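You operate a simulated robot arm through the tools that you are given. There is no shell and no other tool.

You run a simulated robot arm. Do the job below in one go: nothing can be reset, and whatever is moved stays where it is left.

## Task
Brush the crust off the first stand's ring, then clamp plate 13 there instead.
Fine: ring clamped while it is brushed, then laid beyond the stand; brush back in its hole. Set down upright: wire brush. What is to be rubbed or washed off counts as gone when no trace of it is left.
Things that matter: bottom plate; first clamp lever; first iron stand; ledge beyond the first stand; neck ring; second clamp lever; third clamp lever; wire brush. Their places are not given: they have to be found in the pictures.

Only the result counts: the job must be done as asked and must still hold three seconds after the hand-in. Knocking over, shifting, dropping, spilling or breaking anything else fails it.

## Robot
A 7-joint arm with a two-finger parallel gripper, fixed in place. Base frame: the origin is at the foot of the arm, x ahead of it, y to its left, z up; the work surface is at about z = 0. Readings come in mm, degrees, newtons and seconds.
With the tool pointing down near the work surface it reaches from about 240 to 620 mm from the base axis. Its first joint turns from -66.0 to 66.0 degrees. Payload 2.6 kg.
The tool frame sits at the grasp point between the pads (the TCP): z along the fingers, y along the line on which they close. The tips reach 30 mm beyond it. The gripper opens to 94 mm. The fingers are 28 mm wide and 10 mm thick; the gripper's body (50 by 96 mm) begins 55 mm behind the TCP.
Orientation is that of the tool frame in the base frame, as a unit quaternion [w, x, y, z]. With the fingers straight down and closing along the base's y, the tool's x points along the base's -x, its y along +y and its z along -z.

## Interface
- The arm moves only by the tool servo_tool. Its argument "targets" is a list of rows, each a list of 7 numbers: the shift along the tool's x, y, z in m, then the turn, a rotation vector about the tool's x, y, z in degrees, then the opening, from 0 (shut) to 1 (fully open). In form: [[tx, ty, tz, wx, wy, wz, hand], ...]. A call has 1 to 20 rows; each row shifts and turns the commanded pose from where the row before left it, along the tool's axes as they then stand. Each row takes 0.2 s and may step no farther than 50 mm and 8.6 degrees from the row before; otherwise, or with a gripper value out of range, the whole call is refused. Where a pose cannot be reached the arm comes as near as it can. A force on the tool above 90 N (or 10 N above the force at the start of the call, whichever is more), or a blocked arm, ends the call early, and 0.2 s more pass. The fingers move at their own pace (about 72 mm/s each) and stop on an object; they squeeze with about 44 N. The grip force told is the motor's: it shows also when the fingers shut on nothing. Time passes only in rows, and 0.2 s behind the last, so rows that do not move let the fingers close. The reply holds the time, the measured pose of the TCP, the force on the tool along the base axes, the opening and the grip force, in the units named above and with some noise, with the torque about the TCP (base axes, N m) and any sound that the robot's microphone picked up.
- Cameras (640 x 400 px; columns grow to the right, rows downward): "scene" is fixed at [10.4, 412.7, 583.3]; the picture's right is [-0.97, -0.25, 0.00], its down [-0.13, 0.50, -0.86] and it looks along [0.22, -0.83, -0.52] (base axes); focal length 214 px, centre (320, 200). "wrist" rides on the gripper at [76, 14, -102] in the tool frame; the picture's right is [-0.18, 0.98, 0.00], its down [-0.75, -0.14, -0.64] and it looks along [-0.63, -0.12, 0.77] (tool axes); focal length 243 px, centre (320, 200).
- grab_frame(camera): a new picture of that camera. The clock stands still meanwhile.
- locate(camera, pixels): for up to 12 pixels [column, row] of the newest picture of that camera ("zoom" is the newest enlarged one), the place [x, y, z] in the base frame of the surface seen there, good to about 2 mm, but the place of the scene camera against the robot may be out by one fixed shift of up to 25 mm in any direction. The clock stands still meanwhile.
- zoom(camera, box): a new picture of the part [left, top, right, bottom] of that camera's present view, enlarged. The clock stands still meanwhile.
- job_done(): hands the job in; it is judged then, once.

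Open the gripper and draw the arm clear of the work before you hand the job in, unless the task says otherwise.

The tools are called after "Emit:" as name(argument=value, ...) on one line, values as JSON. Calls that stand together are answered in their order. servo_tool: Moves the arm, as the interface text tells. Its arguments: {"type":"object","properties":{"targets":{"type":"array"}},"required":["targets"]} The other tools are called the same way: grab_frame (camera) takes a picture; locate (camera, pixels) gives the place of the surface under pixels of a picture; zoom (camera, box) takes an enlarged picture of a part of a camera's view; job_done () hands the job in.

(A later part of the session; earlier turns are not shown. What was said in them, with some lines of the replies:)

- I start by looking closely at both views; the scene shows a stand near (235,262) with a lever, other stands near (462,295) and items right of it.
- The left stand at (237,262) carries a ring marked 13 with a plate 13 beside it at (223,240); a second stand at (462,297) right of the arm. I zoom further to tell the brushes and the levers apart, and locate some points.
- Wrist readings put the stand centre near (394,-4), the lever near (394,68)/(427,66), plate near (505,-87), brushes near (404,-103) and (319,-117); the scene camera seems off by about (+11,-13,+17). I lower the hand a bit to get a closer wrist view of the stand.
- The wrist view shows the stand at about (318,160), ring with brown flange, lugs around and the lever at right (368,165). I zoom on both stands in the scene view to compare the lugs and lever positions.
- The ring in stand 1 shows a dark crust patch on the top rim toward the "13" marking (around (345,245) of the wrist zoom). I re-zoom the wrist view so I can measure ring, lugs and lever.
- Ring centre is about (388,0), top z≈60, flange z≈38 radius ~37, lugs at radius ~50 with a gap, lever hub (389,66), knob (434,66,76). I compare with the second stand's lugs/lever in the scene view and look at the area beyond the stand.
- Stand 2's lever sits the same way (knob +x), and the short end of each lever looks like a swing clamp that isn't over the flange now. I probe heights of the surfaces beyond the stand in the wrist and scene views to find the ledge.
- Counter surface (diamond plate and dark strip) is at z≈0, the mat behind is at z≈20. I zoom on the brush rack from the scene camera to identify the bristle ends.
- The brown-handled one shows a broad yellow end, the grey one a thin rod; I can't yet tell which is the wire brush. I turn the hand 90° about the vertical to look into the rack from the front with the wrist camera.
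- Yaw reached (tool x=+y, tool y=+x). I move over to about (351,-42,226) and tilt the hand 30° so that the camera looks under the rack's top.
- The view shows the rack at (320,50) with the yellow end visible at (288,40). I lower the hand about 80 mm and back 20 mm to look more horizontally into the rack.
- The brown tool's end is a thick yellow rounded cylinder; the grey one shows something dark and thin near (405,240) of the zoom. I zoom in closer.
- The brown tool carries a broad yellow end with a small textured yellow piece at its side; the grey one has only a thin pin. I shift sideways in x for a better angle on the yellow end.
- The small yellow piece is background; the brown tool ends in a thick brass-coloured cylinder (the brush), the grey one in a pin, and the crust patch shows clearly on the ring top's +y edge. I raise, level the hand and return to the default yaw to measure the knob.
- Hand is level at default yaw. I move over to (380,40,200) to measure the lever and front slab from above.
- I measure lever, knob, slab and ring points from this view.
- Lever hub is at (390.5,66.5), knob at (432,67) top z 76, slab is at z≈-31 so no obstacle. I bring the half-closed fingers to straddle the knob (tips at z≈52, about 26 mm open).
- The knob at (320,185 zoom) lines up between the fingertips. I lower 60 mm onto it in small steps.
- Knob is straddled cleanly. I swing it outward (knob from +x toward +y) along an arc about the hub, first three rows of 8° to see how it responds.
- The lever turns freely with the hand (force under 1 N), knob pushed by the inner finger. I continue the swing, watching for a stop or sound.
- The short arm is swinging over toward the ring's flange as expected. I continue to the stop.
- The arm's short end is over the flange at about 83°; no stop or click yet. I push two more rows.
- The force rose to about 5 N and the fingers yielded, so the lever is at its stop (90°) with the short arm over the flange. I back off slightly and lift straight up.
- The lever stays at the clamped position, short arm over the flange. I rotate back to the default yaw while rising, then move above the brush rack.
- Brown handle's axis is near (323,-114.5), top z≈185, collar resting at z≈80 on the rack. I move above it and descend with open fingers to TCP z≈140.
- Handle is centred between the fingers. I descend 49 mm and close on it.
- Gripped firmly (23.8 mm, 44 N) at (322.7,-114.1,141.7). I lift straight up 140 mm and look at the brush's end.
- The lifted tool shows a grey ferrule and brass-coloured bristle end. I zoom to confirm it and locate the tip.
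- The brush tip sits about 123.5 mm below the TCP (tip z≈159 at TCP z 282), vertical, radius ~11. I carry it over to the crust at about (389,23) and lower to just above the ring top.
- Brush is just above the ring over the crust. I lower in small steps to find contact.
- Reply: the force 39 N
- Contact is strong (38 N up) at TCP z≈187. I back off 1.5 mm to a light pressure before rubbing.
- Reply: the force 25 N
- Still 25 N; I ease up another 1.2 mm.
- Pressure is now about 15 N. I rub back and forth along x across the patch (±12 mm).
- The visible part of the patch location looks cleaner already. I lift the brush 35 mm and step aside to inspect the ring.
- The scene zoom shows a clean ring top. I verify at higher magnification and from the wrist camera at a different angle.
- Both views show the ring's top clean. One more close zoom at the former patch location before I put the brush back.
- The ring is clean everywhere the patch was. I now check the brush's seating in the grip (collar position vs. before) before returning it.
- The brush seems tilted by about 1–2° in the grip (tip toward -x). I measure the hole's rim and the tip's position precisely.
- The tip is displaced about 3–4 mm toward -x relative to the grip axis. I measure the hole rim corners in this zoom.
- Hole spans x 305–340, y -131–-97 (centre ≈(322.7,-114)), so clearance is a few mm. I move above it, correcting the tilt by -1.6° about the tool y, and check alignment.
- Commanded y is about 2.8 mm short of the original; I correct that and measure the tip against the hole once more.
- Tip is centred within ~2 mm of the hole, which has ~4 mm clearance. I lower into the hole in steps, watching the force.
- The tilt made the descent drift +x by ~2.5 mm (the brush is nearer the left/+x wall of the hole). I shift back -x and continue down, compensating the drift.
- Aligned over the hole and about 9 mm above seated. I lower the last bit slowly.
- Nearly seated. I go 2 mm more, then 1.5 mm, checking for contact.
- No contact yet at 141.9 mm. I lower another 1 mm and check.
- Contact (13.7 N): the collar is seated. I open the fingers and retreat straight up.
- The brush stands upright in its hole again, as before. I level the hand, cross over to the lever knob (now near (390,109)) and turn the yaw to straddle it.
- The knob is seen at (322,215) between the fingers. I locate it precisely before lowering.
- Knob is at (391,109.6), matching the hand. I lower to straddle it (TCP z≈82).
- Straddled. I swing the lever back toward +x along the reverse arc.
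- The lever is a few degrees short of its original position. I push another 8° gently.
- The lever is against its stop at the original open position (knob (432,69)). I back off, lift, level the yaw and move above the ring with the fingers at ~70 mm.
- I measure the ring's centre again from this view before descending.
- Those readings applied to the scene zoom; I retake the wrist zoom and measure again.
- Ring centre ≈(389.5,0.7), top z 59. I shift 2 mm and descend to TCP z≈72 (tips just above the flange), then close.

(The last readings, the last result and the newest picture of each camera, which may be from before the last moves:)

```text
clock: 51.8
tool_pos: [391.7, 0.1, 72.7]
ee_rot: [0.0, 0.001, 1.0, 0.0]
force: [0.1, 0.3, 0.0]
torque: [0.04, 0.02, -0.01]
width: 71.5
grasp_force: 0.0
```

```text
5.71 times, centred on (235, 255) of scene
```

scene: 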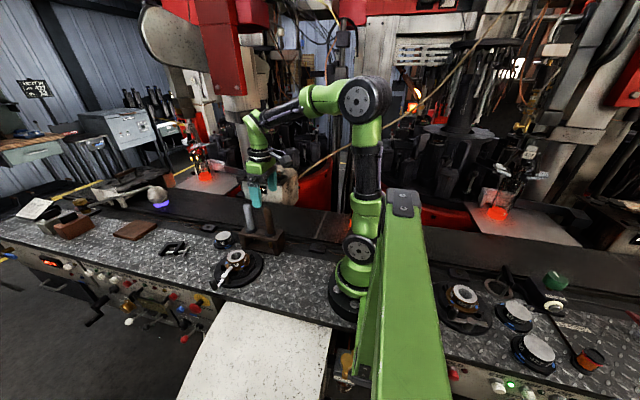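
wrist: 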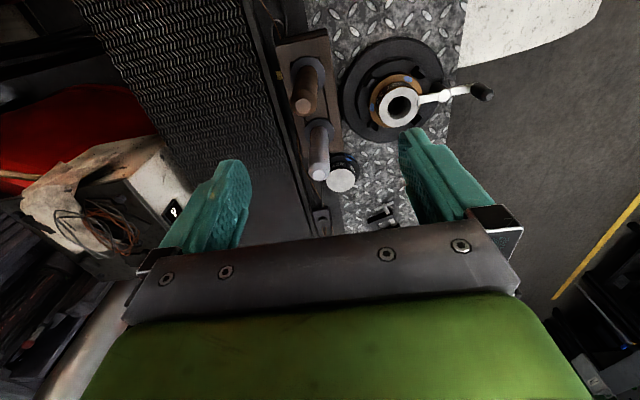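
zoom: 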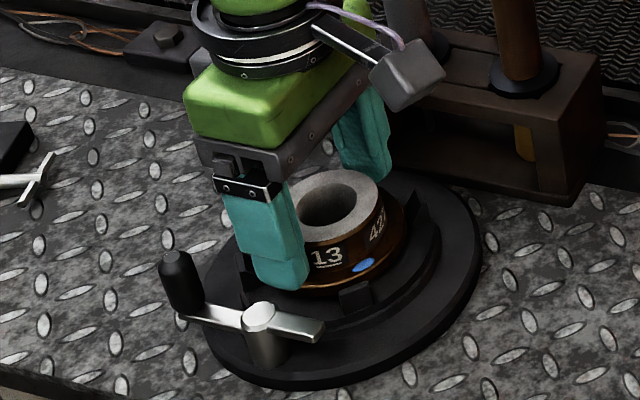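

The ring sits centred between the fingers, tips just above the flange. I close.

Emit:
servo_tool(targets=[[0, 0, 0, 0, 0, 0, 0.5], [0, 0, 0, 0, 0, 0, 0.3], [0, 0, 0, 0, 0, 0, 0], [0, 0, 0, 0, 0, 0, 0], [0, 0, 0, 0, 0, 0, 0]])

Emit:
zoom(camera="scene", box=[190, 220, 280, 290])

```text
clock: 53.0
tool_pos: [391.7, 0.3, 74.1]
ee_rot: [0.0, -0.001, 1.0, 0.0]
force: [0.9, -1.0, -0.6]
torque: [-0.06, -0.1, -0.01]
width: 56.6
grasp_force: 43.8
```

```text
5.71 times, centred on (235, 255) of scene
```

zoom: 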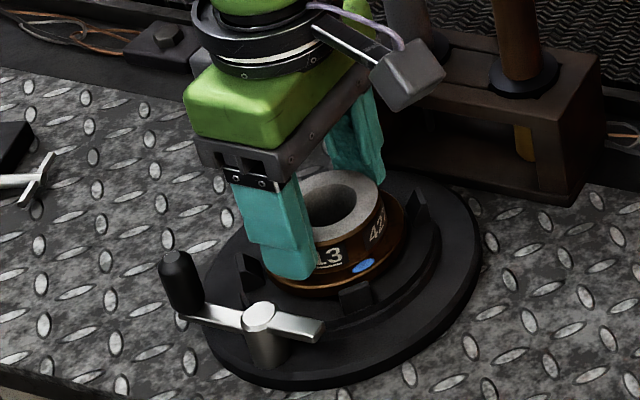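

Gripped at 56.6 mm. I lift slightly first to see that the ring is free.

Emit:
servo_tool(targets=[[0, 0, -0.005, 0, 0, 0, 0], [0, 0, -0.01, 0, 0, 0, 0], [0, 0, -0.015, 0, 0, 0, 0]])

Emit:
zoom(camera="scene", box=[190, 220, 280, 290])

```text
clock: 53.8
tool_pos: [390.9, 1.2, 102.7]
ee_rot: [0.0, 0.0, 1.0, 0.0]
force: [-0.8, 0.5, -5.3]
torque: [0.02, 0.01, -0.03]
width: 57.0
grasp_force: 43.6
```

```text
5.71 times, centred on (235, 255) of scene
```

zoom: 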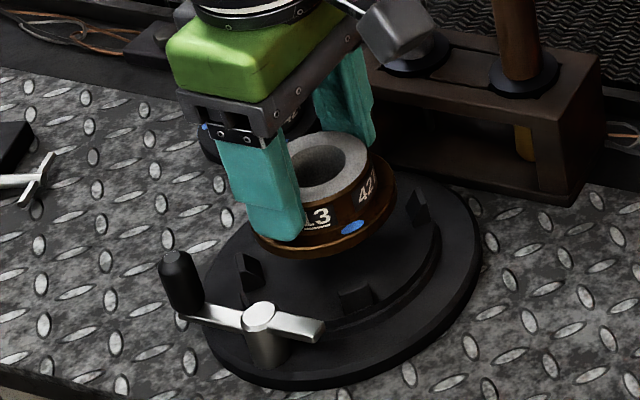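

The ring is free (5 N weight). I lift higher and carry it beyond the stand to about (548,-6).

Emit:
servo_tool(targets=[[0, 0, -0.025, 0, 0, 0, 0], [0, 0, -0.025, 0, 0, 0, 0], [-0.0395, -0.0015, 0, 0, 0, 0, 0], [-0.0395, -0.0015, 0, 0, 0, 0, 0], [-0.0395, -0.0015, 0, 0, 0, 0, 0], [-0.0395, -0.0015, 0, 0, 0, 0, 0], [0, 0, 0, 0, 0, 0, 0]])

Emit:
grab_frame(camera="scene")

Emit:
zoom(camera="scene", box=[150, 190, 270, 290])

Emit:
zoom(camera="wrist", box=[180, 0, 460, 240])

```text
clock: 55.4
tool_pos: [550.9, -3.0, 152.9]
ee_rot: [-0.001, 0.0, 1.0, 0.001]
force: [-0.3, 0.4, -5.9]
torque: [-0.01, 0.01, 0.01]
width: 56.9
grasp_force: 43.7
```

```text
taken
```

scene: 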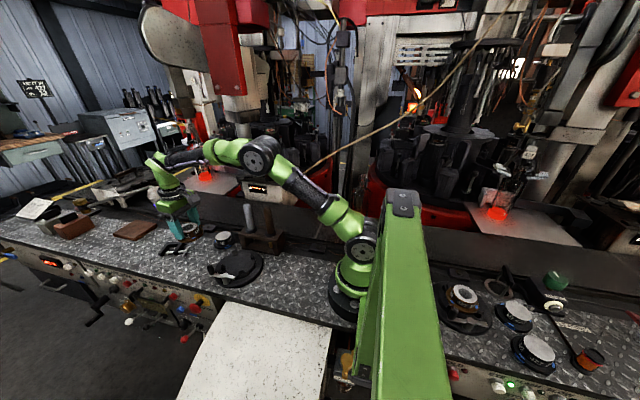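

```text
4.00 times, centred on (210, 240) of scene
```

zoom: 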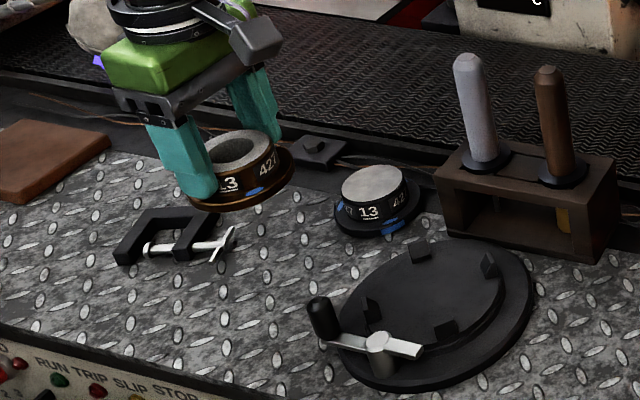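

```text
1.67 times, centred on (320, 120) of wrist
```

zoom: 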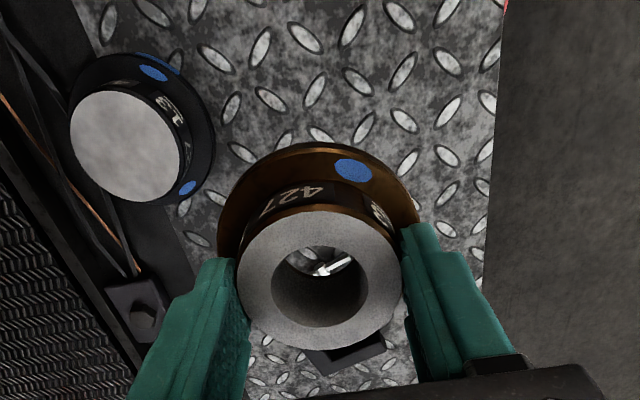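

The ring hangs level over free counter, about 40 mm clear of the C-clamp and clear of the plate. I lower it to a few mm above the surface.

Emit:
servo_tool(targets=[[0, 0, 0.03, 0, 0, 0, 0], [0, 0, 0.03, 0, 0, 0, 0], [0, 0, 0.03, 0, 0, 0, 0], [0, 0, 0.008, 0, 0, 0, 0]])

Emit:
zoom(camera="scene", box=[160, 220, 240, 280])

```text
clock: 56.4
tool_pos: [549.8, -5.5, 53.8]
ee_rot: [0.001, 0.001, 1.0, 0.0]
force: [0.2, -0.8, -5.4]
torque: [0.01, -0.02, 0.02]
width: 56.9
grasp_force: 43.7
```

```text
6.67 times, centred on (200, 250) of scene
```

zoom: 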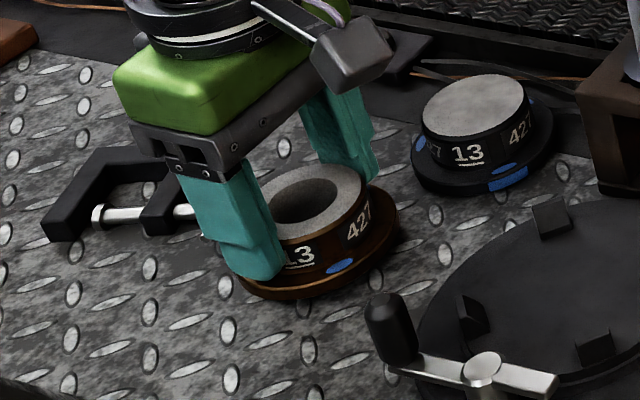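

Ring is just above the surface, clear of everything. I lower in 2 mm steps until contact shows.

Emit:
servo_tool(targets=[[0, 0, 0.002, 0, 0, 0, 0], [0, 0, 0.002, 0, 0, 0, 0]])

Emit:
servo_tool(targets=[[0, 0, 0.0015, 0, 0, 0, 0]])

```text
clock: 57.0
tool_pos: [549.7, -5.0, 50.0]
ee_rot: [0.001, 0.0, 1.0, 0.001]
force: [0.0, 0.7, -5.5]
torque: [0.02, 0.01, -0.03]
width: 56.8
grasp_force: 43.7
```

```text
clock: 57.4
tool_pos: [548.2, -4.6, 47.4]
ee_rot: [0.0, 0.0, 1.0, 0.0]
force: [0.0, -0.4, -6.3]
torque: [-0.02, 0.0, 0.02]
width: 56.6
grasp_force: 44.0
```

Still hanging free at z 47.4. I continue in 1 mm steps.

Emit:
servo_tool(targets=[[0, 0, 0.001, 0, 0, 0, 0], [0, 0, 0.001, 0, 0, 0, 0]])

```text
clock: 58.0
tool_pos: [548.0, -4.0, 45.3]
ee_rot: [0.0, 0.001, 1.0, -0.001]
force: [-1.2, -0.3, -2.1]
torque: [-0.13, 0.07, 0.0]
width: 56.9
grasp_force: 44.0
```

Contact begins (load dropped to 2 N). I press 0.5 mm more, then open and rise.

Emit:
servo_tool(targets=[[0, 0, 0.0005, 0, 0, 0, 0], [0, 0, 0, 0, 0, 0, 0.7], [0, 0, 0, 0, 0, 0, 0.8], [0, 0, 0, 0, 0, 0, 0.8], [0, 0, -0.02, 0, 0, 0, 0.8], [0, 0, -0.04, 0, 0, 0, 0.8], [0, 0, -0.05, 0, 0, 0, 0.8]])

Emit:
zoom(camera="scene", box=[160, 220, 240, 280])

Emit:
zoom(camera="wrist", box=[180, 0, 460, 240])

```text
clock: 59.6
tool_pos: [549.7, -3.3, 157.3]
ee_rot: [0.0, 0.001, 1.0, 0.0]
force: [-0.5, -1.0, -0.5]
torque: [0.01, 0.0, 0.0]
width: 75.4
grasp_force: 0.1
```

```text
6.67 times, centred on (200, 250) of scene
```

zoom: 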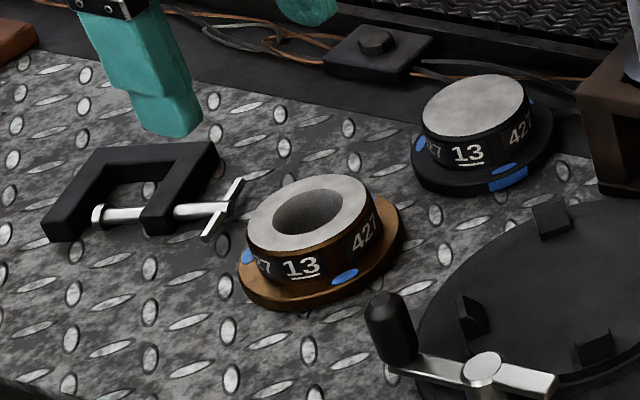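

```text
1.67 times, centred on (320, 120) of wrist
```

zoom: 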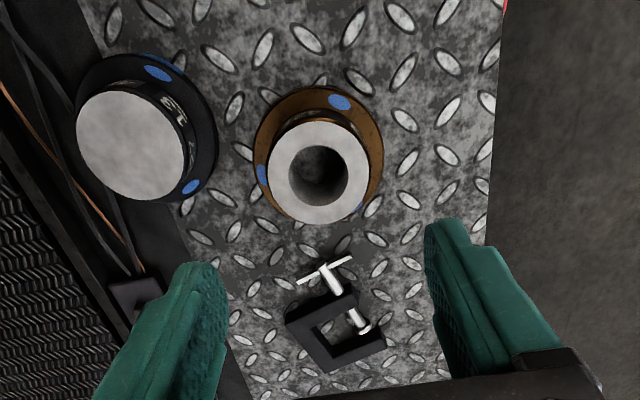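

The ring lies flat beyond the stand. I measure the plate 13 at (130,145) of this zoom and the emptied stand.

Emit:
locate(camera="zoom", pixels=[[82, 145], [184, 150], [125, 95], [135, 196], [130, 145], [95, 110], [170, 185], [190, 188], [158, 73], [210, 150], [318, 170], [330, 100]])

```text
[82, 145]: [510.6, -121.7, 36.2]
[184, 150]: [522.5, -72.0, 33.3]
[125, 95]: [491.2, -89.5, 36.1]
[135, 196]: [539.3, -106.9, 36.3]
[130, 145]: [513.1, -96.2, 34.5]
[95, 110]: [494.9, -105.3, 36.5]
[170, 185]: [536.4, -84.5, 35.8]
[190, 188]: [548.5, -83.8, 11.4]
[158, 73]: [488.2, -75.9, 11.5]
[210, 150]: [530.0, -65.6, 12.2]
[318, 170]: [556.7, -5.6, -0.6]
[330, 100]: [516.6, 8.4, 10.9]
```

Plate centre ≈(514.8,-97), top z 35, flange top z 11.5. I move above it, keeping ~72 mm opening.

Emit:
servo_tool(targets=[[0.0171, -0.0463, 0, 0, 0, 0, 0.78], [0.0171, -0.0463, 0, 0, 0, 0, 0.78], [0, 0, 0.03, 0, 0, 0, 0.78], [0, 0, 0, 0, 0, 0, 0.78]])

Emit:
zoom(camera="wrist", box=[200, 40, 440, 220])

Emit:
locate(camera="zoom", pixels=[[320, 195], [260, 200], [380, 190], [315, 150], [320, 250], [290, 235], [360, 230], [280, 165]])

```text
clock: 60.6
tool_pos: [513.6, -96.0, 123.9]
ee_rot: [0.0, 0.0, 1.0, 0.0]
force: [0.0, 0.0, 0.2]
torque: [-0.01, 0.01, -0.01]
width: 73.4
grasp_force: 0.1
```

```text
2.22 times, centred on (320, 130) of wrist
```

zoom: 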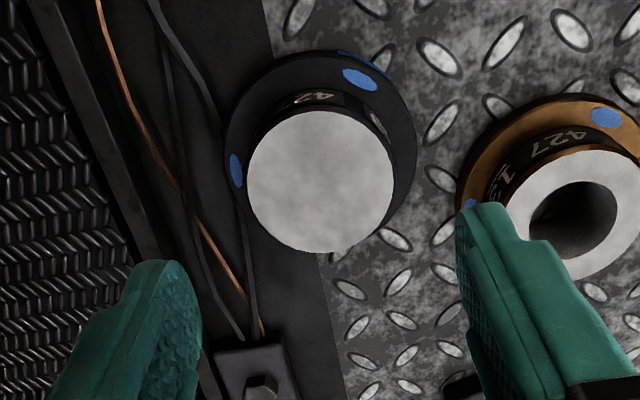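

```text
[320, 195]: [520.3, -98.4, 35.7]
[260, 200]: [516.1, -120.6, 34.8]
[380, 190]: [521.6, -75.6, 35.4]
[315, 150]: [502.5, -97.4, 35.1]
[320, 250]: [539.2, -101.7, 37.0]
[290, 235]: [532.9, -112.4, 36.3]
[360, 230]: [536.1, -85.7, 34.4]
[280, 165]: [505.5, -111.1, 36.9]
```

The plate is centred under the hand. Before descending I check the cable height where the -y finger will come down.

Emit:
locate(camera="zoom", pixels=[[150, 135], [195, 220], [210, 250], [230, 285], [185, 60], [245, 290], [250, 370], [140, 200], [225, 130], [200, 170]])

```text
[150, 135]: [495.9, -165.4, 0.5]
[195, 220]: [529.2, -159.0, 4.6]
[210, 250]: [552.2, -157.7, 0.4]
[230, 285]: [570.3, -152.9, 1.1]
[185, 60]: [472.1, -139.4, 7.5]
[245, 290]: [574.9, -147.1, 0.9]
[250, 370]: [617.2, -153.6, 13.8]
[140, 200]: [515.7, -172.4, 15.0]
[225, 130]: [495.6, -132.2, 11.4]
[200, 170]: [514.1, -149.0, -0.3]
```

Cables are at most ~7 mm high, below the tips' final z≈15. I descend to TCP z≈45.5 and close on the plate's body.

Emit:
servo_tool(targets=[[0, 0, 0.03, 0, 0, 0, 0.78], [0, 0, 0.03, 0, 0, 0, 0.78], [0, 0, 0.018, 0, 0, 0, 0.78], [0, 0, 0, 0, 0, 0, 0.6], [0, 0, 0, 0, 0, 0, 0.3], [0, 0, 0, 0, 0, 0, 0], [0, 0, 0, 0, 0, 0, 0], [0, 0, 0, 0, 0, 0, 0]])

Emit:
zoom(camera="wrist", box=[200, 40, 440, 220])

Emit:
zoom(camera="scene", box=[170, 200, 270, 280])

```text
clock: 62.4
tool_pos: [515.3, -98.8, 46.5]
ee_rot: [0.0, 0.0, 1.0, 0.0]
force: [1.0, 0.4, 0.9]
torque: [0.1, -0.09, 0.0]
width: 55.1
grasp_force: 43.5
```

```text
2.22 times, centred on (320, 130) of wrist
```

zoom: 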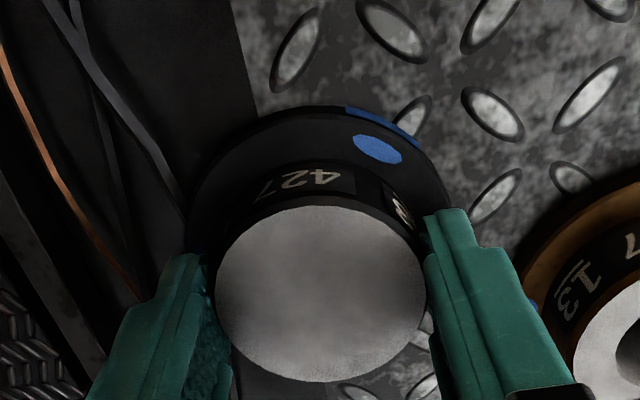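

```text
5.00 times, centred on (220, 240) of scene
```

zoom: 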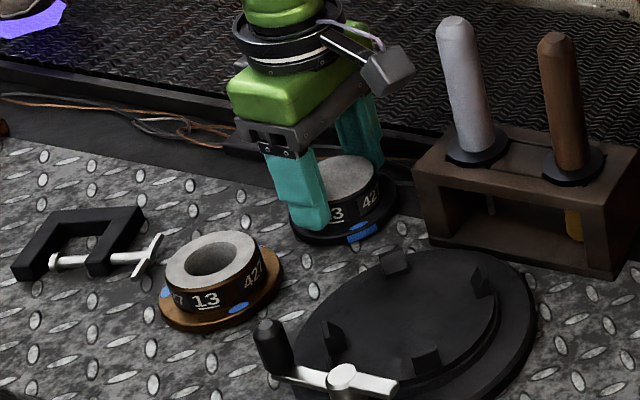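

Plate gripped at 55.1 mm. I lift it 100 mm and read the pose.

Emit:
servo_tool(targets=[[0, 0, -0.02, 0, 0, 0, 0], [0, 0, -0.04, 0, 0, 0, 0], [0, 0, -0.04, 0, 0, 0, 0], [0, 0, 0, 0, 0, 0, 0]])

Emit:
zoom(camera="scene", box=[170, 180, 270, 280])

```text
clock: 63.4
tool_pos: [513.5, -98.6, 147.2]
ee_rot: [0.0, 0.0, 1.0, 0.001]
force: [0.7, -0.5, -8.1]
torque: [-0.02, 0.01, 0.01]
width: 54.9
grasp_force: 44.3
```

```text
4.00 times, centred on (220, 230) of scene
```

zoom: 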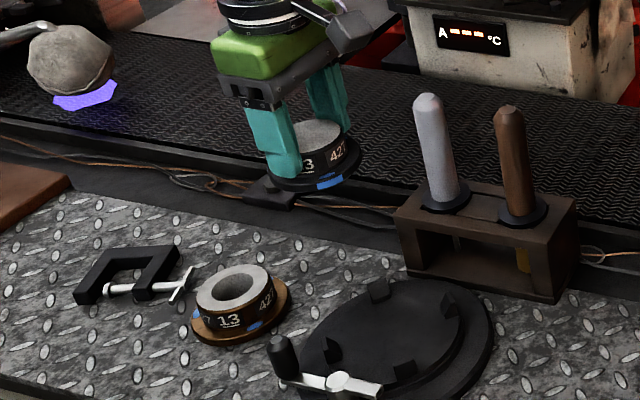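

Lifted cleanly (8 N). I carry it over the stand centre (389,0.5) at this height.

Emit:
servo_tool(targets=[[0.0313, 0.0246, 0, 0, 0, 0, 0], [0.0313, 0.0246, 0, 0, 0, 0, 0], [0.0313, 0.0246, 0, 0, 0, 0, 0], [0.0313, 0.0246, 0, 0, 0, 0, 0], [0, 0, 0.02, 0, 0, 0, 0], [0, 0, 0, 0, 0, 0, 0]])

Emit:
zoom(camera="wrist", box=[200, 0, 440, 220])

Emit:
locate(camera="zoom", pixels=[[245, 130], [380, 100], [395, 235], [275, 260], [320, 150], [330, 60], [455, 170]])

Emit:
zoom(camera="scene", box=[190, 220, 280, 290])

```text
clock: 64.8
tool_pos: [390.2, -0.5, 127.8]
ee_rot: [0.0, 0.001, 1.0, 0.0]
force: [0.6, 0.4, -7.7]
torque: [0.05, -0.01, 0.02]
width: 54.7
grasp_force: 43.6
```

```text
1.82 times, centred on (320, 110) of wrist
```

zoom: 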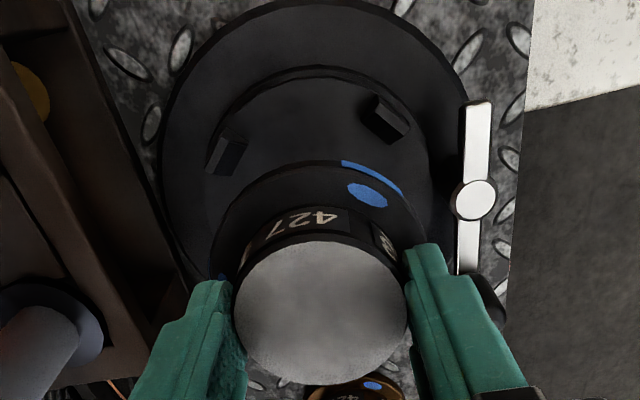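

```text
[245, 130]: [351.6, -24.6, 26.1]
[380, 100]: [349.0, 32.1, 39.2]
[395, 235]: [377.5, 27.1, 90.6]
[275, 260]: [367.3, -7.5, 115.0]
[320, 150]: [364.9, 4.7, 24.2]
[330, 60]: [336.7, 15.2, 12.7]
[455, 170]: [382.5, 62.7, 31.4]
```

```text
5.71 times, centred on (235, 255) of scene
```

zoom: 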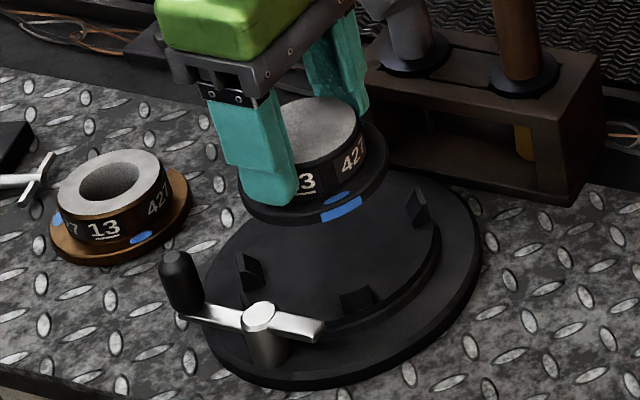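

Plate is centred over the seat (lugs visible at equal distances). I lower to about 5 mm above the seat.

Emit:
servo_tool(targets=[[0, 0, 0.025, 0, 0, 0, 0], [0, 0, 0.02, 0, 0, 0, 0], [0, 0, 0.005, 0, 0, 0, 0], [0, 0, 0, 0, 0, 0, 0]])

Emit:
zoom(camera="wrist", box=[200, 0, 440, 220])

Emit:
zoom(camera="scene", box=[200, 230, 270, 290])

```text
clock: 65.8
tool_pos: [389.5, 1.2, 78.4]
ee_rot: [0.0, 0.001, 1.0, 0.0]
force: [-0.3, -1.1, -8.5]
torque: [-0.02, 0.0, -0.03]
width: 55.1
grasp_force: 44.2
```

```text
1.82 times, centred on (320, 110) of wrist
```

zoom: 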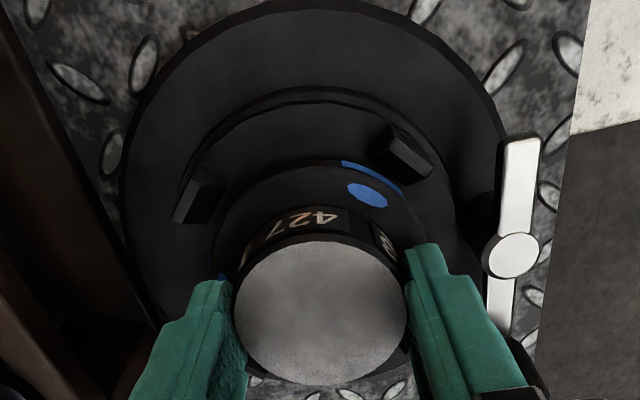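

```text
6.67 times, centred on (235, 260) of scene
```

zoom: 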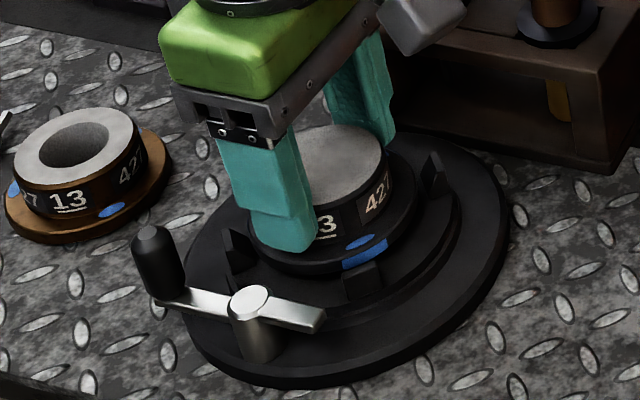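

Well centred among the lugs. I lower in small steps until contact.

Emit:
servo_tool(targets=[[0, 0, 0.003, 0, 0, 0, 0], [0, 0, 0.0015, 0, 0, 0, 0], [0, 0, 0, 0, 0, 0, 0]])

Emit:
servo_tool(targets=[[0, 0, 0.0015, 0, 0, 0, 0]])

```text
clock: 66.6
tool_pos: [388.7, 2.1, 73.0]
ee_rot: [0.001, 0.0, 1.0, -0.001]
force: [-0.5, 0.0, -7.2]
torque: [-0.01, -0.01, 0.01]
width: 54.9
grasp_force: 43.8
```

```text
clock: 67.0
tool_pos: [389.7, 1.2, 73.0]
ee_rot: [0.001, 0.001, 1.0, 0.0]
force: [-6.4, -0.4, 16.5]
torque: [-0.22, 1.08, 0.0]
width: 55.1
grasp_force: 44.2
```

Contact with the seat (24 N, at the near edge as the plate is tilted slightly in the grip). I ease up 0.5 mm, open, and rise.

Emit:
servo_tool(targets=[[0, 0, -0.0007, 0, 0, 0, 0], [0, 0, 0, 0, 0, 0, 0.64], [0, 0, 0, 0, 0, 0, 0.74], [0, 0, 0, 0, 0, 0, 0.76], [0, 0, 0, 0, 0, 0, 0.76]])

Emit:
zoom(camera="scene", box=[200, 230, 270, 290])

Emit:
zoom(camera="wrist", box=[200, 0, 440, 220])

```text
clock: 68.2
tool_pos: [389.7, 1.8, 72.9]
ee_rot: [-0.001, 0.0, 1.0, 0.001]
force: [-0.1, 0.8, -0.7]
torque: [0.0, -0.03, 0.04]
width: 71.3
grasp_force: 0.1
```

```text
6.67 times, centred on (235, 260) of scene
```

zoom: 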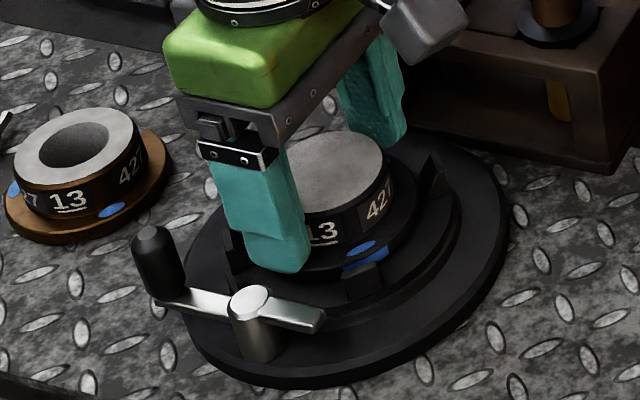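

```text
1.82 times, centred on (320, 110) of wrist
```

zoom: 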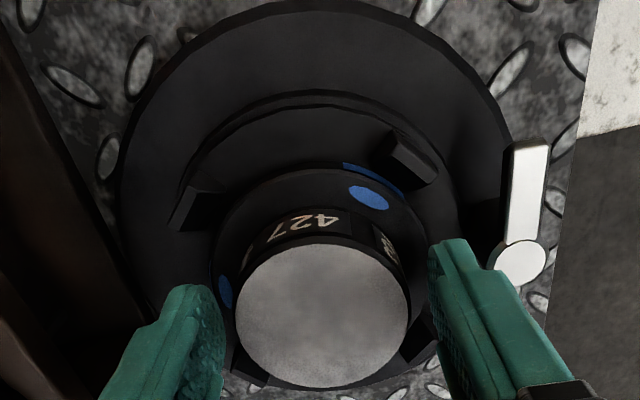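

The plate sits in the seat. I rise straight up and inspect it.

Emit:
servo_tool(targets=[[0, 0, -0.03, 0, 0, 0, 0.76], [0, 0, -0.04, 0, 0, 0, 0.76], [0, 0, -0.04, 0, 0, 0, 0.6]])

Emit:
zoom(camera="scene", box=[200, 230, 270, 290])

Emit:
zoom(camera="wrist", box=[220, 0, 420, 160])

Emit:
locate(camera="zoom", pixels=[[320, 200], [250, 205], [395, 195], [320, 140], [330, 260], [230, 140], [395, 110], [410, 260], [270, 285], [220, 210], [320, 100], [425, 190]])

```text
clock: 69.0
tool_pos: [388.3, 2.6, 180.2]
ee_rot: [0.0, 0.0, 1.0, 0.0]
force: [-0.4, -0.2, 0.3]
torque: [0.01, 0.01, 0.01]
width: 56.6
grasp_force: 0.1
```

```text
6.67 times, centred on (235, 260) of scene
```

zoom: 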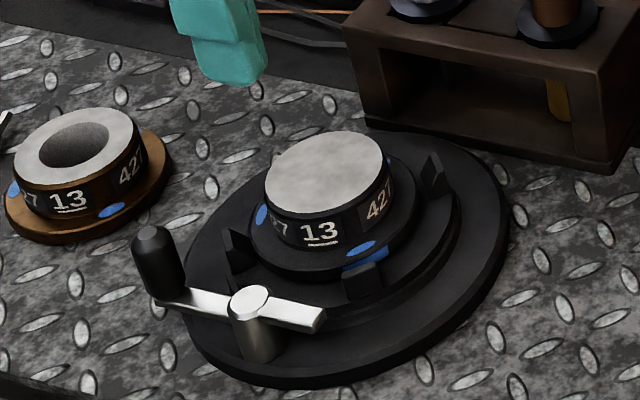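

```text
2.50 times, centred on (320, 80) of wrist
```

zoom: 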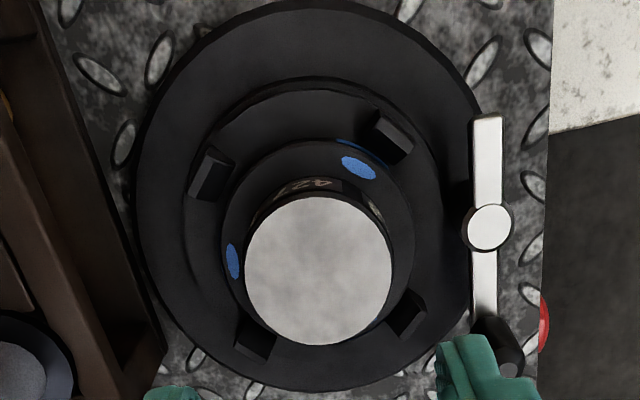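

```text
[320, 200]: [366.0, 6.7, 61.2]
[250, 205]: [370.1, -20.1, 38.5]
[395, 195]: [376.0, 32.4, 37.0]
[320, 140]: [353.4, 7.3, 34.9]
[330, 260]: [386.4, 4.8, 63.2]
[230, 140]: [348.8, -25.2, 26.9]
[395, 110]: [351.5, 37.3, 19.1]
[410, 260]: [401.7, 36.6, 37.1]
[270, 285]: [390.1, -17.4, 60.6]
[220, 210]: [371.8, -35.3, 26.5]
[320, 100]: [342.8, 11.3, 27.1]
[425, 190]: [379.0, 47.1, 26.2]
```

Plate is seated inside the lugs. I check that its top is level with spread points, before clamping.

Emit:
zoom(camera="wrist", box=[220, 0, 420, 160])

Emit:
locate(camera="zoom", pixels=[[255, 270], [385, 260], [320, 205], [322, 340], [275, 225], [365, 220], [275, 320], [370, 315], [390, 120], [212, 165], [255, 335], [405, 310]])

```text
2.50 times, centred on (320, 80) of wrist
```

zoom: 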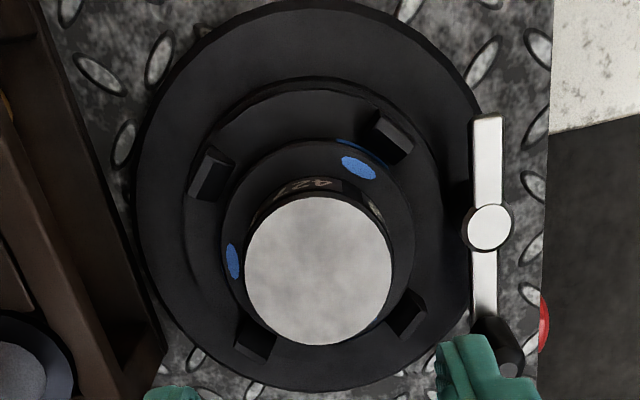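

```text
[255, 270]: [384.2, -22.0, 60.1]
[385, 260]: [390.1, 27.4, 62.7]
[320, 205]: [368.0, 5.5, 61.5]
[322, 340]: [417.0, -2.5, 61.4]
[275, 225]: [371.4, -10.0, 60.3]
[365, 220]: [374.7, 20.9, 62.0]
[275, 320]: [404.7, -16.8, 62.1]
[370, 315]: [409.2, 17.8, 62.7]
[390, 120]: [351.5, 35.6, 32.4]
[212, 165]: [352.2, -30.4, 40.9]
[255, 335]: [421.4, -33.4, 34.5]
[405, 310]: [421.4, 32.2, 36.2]
```

The plate's top is level (z≈61.5) and centred around (391,2). I now move to the lever knob at about (432,68) with the fingers at 26 mm.

Emit:
servo_tool(targets=[[-0.0217, 0.0325, 0, 0, 0, 0, 0.28], [-0.0217, 0.0325, 0, 0, 0, 0, 0.28], [0, 0, 0.03, 0, 0, 0, 0.28], [0, 0, 0, 0, 0, 0, 0.28]])

Emit:
zoom(camera="wrist", box=[200, 0, 440, 220])

Emit:
locate(camera="zoom", pixels=[[322, 190], [322, 200], [300, 60], [318, 180]])

```text
clock: 70.0
tool_pos: [433.3, 66.9, 152.3]
ee_rot: [0.0, 0.0, 1.0, 0.0]
force: [0.7, 0.1, -0.5]
torque: [0.01, -0.03, -0.03]
width: 26.2
grasp_force: 0.0
```

```text
1.82 times, centred on (320, 110) of wrist
```

zoom: 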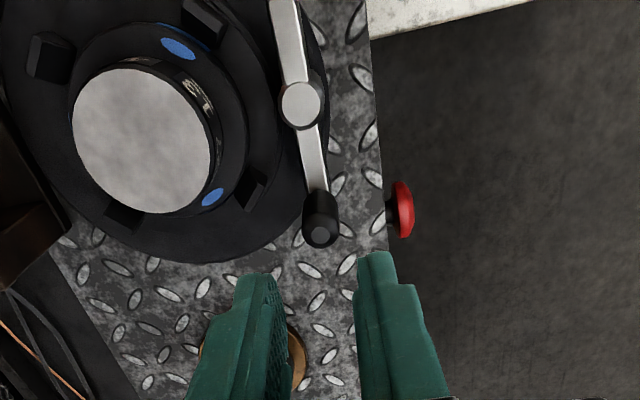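

```text
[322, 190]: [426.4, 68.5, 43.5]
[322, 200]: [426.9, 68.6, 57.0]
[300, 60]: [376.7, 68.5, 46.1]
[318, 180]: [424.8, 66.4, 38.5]
```

Knob (320,233) lines up with the finger gap. I lower to TCP z≈82.

Emit:
servo_tool(targets=[[0, 0.001, 0.025, 0, 0, 0, 0.28], [0, 0, 0.025, 0, 0, 0, 0.28], [0, 0, 0.019, 0, 0, 0, 0.28]])

Emit:
zoom(camera="wrist", box=[200, 0, 440, 220])

```text
clock: 70.8
tool_pos: [433.9, 66.6, 84.3]
ee_rot: [0.001, 0.0, 1.0, 0.0]
force: [-0.6, 0.0, -0.5]
torque: [-0.02, 0.03, -0.01]
width: 26.4
grasp_force: 0.1
```

```text
1.82 times, centred on (320, 110) of wrist
```

zoom: 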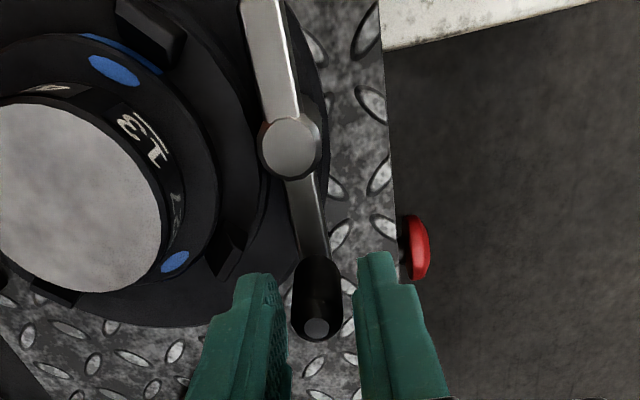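

Straddled. I swing the lever outward 88° along the arc (11 rows of 8°).

Emit:
servo_tool(targets=[[0.00042, 0.00605, 0, 0, 0, -8, 0.28], [0.00042, 0.00605, 0, 0, 0, -8, 0.28], [0.00042, 0.00605, 0, 0, 0, -8, 0.28], [0.00042, 0.00605, 0, 0, 0, -8, 0.28], [0.00042, 0.00605, 0, 0, 0, -8, 0.28], [0.00042, 0.00605, 0, 0, 0, -8, 0.28], [0.00042, 0.00605, 0, 0, 0, -8, 0.28], [0.00042, 0.00605, 0, 0, 0, -8, 0.28], [0.00042, 0.00605, 0, 0, 0, -8, 0.28], [0.00042, 0.00605, 0, 0, 0, -8, 0.28]])

Emit:
zoom(camera="wrist", box=[200, 0, 440, 220])

Emit:
zoom(camera="scene", box=[190, 230, 280, 300])

```text
clock: 73.0
tool_pos: [397.4, 109.7, 84.3]
ee_rot: [0.0, -0.643, 0.766, 0.0]
force: [0.1, 0.2, 0.1]
torque: [0.0, -0.04, 0.01]
width: 26.5
grasp_force: 0.1
```

```text
1.82 times, centred on (320, 110) of wrist
```

zoom: 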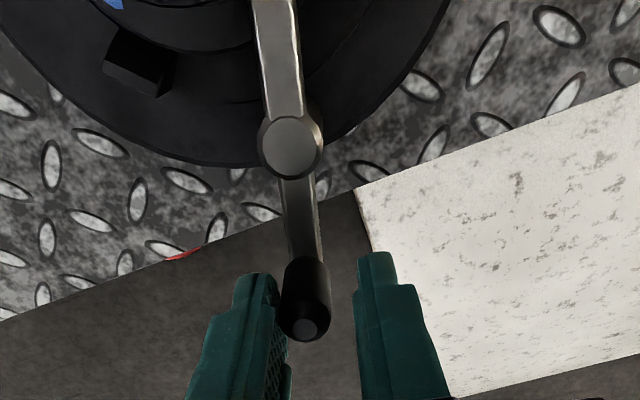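

```text
5.71 times, centred on (235, 265) of scene
```

zoom: 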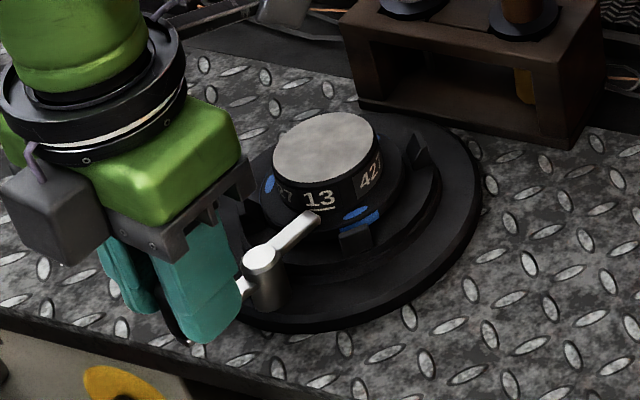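

The short arm swings over the plate's flange with no resistance. I continue the last 20° in 4° steps to the stop.

Emit:
servo_tool(targets=[[0.0002, 0.00303, 0, 0, 0, -4, 0.28], [0.0002, 0.00303, 0, 0, 0, -4, 0.28], [0.0002, 0.00303, 0, 0, 0, -4, 0.28], [0.0002, 0.00303, 0, 0, 0, -4, 0.28], [0.0002, 0.00303, 0, 0, 0, -4, 0.28], [0, 0, 0, 0, 0, 0, 0.28]])

Emit:
zoom(camera="wrist", box=[200, 0, 440, 220])

Emit:
zoom(camera="scene", box=[190, 230, 280, 300])

```text
clock: 74.4
tool_pos: [382.2, 108.8, 83.7]
ee_rot: [-0.001, 0.766, -0.643, 0.001]
force: [6.5, -1.0, -0.5]
torque: [-0.04, -0.17, -0.05]
width: 30.0
grasp_force: 3.2
```

```text
1.82 times, centred on (320, 110) of wrist
```

zoom: 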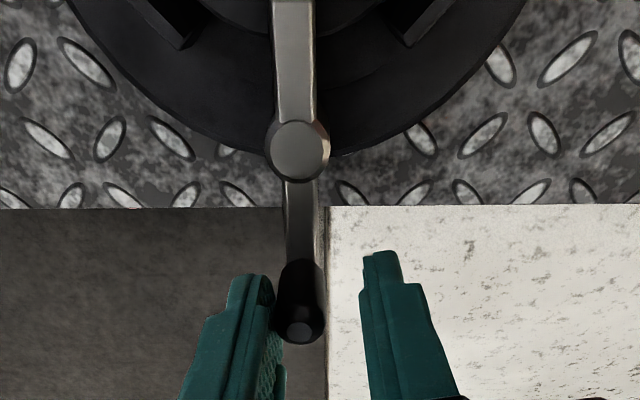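

```text
5.71 times, centred on (235, 265) of scene
```

zoom: 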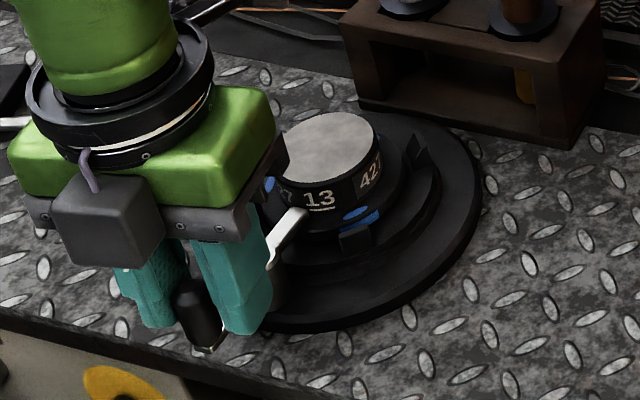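

Stop reached (6.5 N, fingers yielding as before). I back off, lift, and draw the arm clear while rotating back.

Emit:
servo_tool(targets=[[0, -0.006, 0, 0, 0, 0, 0.3], [0, 0, -0.03, 0, 0, 0, 0.3], [0, 0, -0.04, 0, 0, 0, 0.3], [0, 0, -0.05, 0, 0, 0, 0.6], [0, 0, -0.05, 0, 0, 8.34, 1], [0, 0, -0.05, 0, 0, 8.34, 1], [0, 0, -0.02, 0, 0, 8.34, 1], [0, 0, 0, 0, 0, 8.34, 1], [0, 0, 0, 0, 0, 8.34, 1], [0, 0, 0, 0, 0, 8.34, 1], [0, 0, 0, 0, 0, 8.34, 1], [0, 0, 0, 0, 0, 8.34, 1], [0, 0, 0, 0, 0, 8.34, 1], [0, 0, 0, 0, 0, 8.34, 1], [0, 0, 0, 0, 0, 8.34, 1], [0, 0, 0, 0, 0, 8.34, 1], [0.02, -0.02, -0.02, 0, 0, 0, 1], [0.02, -0.02, -0.02, 0, 0, 0, 1]])

Emit:
grab_frame(camera="scene")

Emit:
zoom(camera="scene", box=[150, 200, 290, 300])

Emit:
grab_frame(camera="wrist")

```text
clock: 78.2
tool_pos: [348.7, 68.5, 363.3]
ee_rot: [0.0, 0.0, 1.0, 0.0]
force: [0.5, -0.7, 0.3]
torque: [-0.01, 0.0, 0.0]
width: 93.9
grasp_force: 0.0
```

```text
taken
```

scene: 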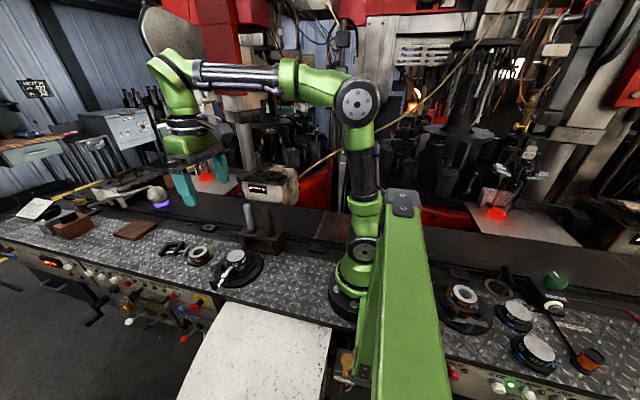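

```text
4.00 times, centred on (220, 250) of scene
```

zoom: 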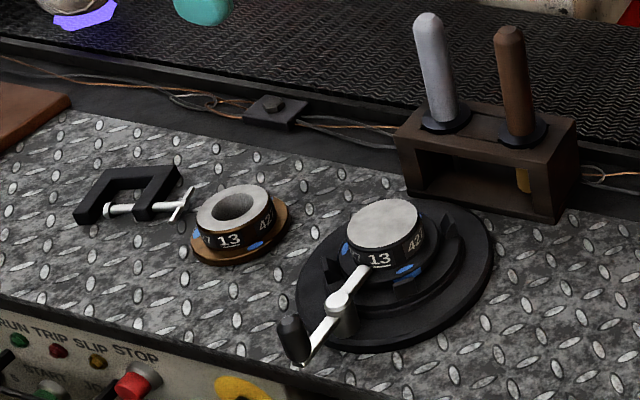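

```text
taken
```

wrist: 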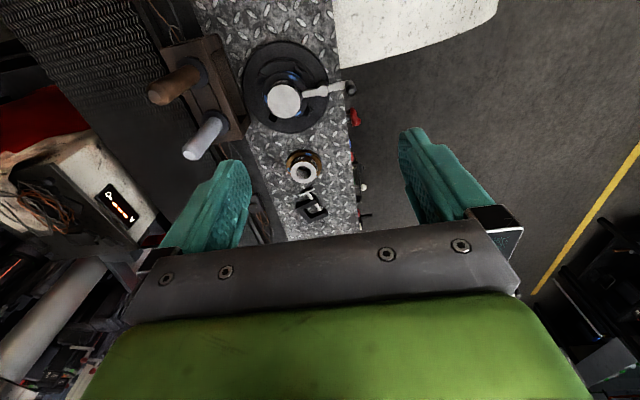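

Everything appears in place: plate 13 clamped, ring beyond the stand, brush upright in its hole. I make a last close check of the ring, the clamp and the brush.

Emit:
zoom(camera="scene", box=[180, 238, 220, 270])

Emit:
zoom(camera="scene", box=[210, 240, 265, 295])

Emit:
zoom(camera="wrist", box=[240, 30, 370, 220])

Emit:
locate(camera="wrist", pixels=[[303, 172], [290, 165], [320, 170], [283, 100], [320, 92], [348, 87], [312, 190]])

```text
12.50 times, centred on (200, 254) of scene
```

zoom: 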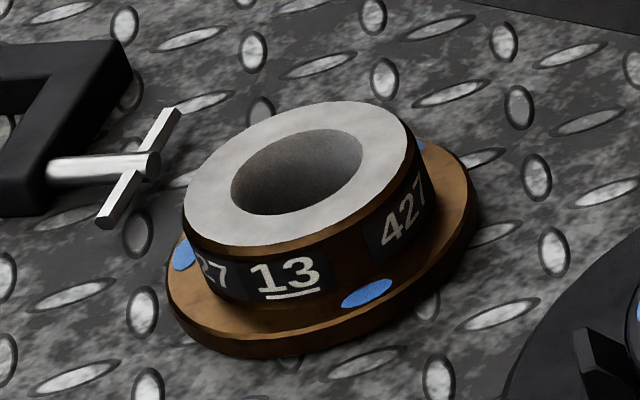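

```text
7.27 times, centred on (238, 268) of scene
```

zoom: 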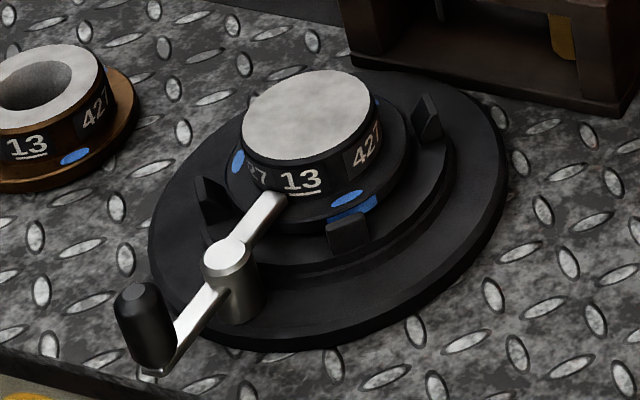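

```text
2.11 times, centred on (305, 125) of wrist
```

zoom: 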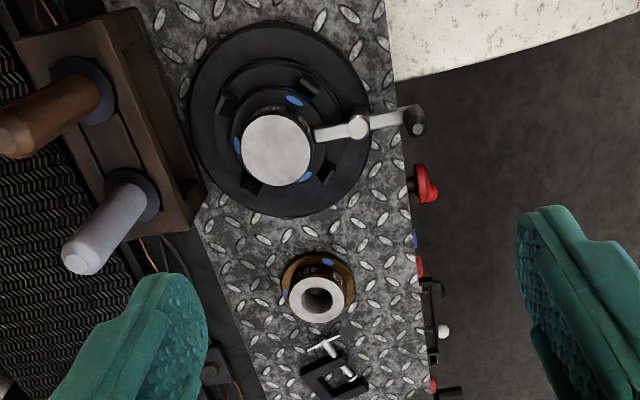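

```text
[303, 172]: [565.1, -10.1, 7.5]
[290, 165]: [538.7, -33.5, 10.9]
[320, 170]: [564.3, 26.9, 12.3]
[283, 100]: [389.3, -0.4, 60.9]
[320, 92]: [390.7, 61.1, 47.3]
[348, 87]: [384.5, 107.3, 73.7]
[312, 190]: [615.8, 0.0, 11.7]
```

The clean ring (no crust visible) lies flat at about (549,-4) beyond the stand. Plate 13 is clamped with the short arm over its flange, and the brush is upright in its hole. The hand is open and clear at z≈363, so I hand the job in.

Emit:
job_done()

```text
The job is handed in.
```

I handed the job in with every step done as asked; I have not seen how it was judged.

- **Crust:** I clamped the ring with the first stand's lever, then brushed its top rim with the brown-handled brush. Close-up pictures afterwards show no trace of the patch. I could not see every side of the ring.
- **Brush:** It stands upright, back in its own hole in the rack.
- **Ring:** It lies flat on the counter beyond the stand as seen from the arm, at about (549, -4) mm. I took "ledge beyond the first stand" to mean this part of the counter. It is clear of the C-clamp.
- **Plate 13:** It sits level in the first stand. The lever is turned to its stop, with the clamp arm over the plate's flange.

I took the brown-handled tool to be the wire brush because it ends in a metal band and brass-coloured bristles, while the other tool has only a thin pin. I didn't touch the other stands, and the C-clamp has not moved. I left the gripper open and the arm drawn clear.
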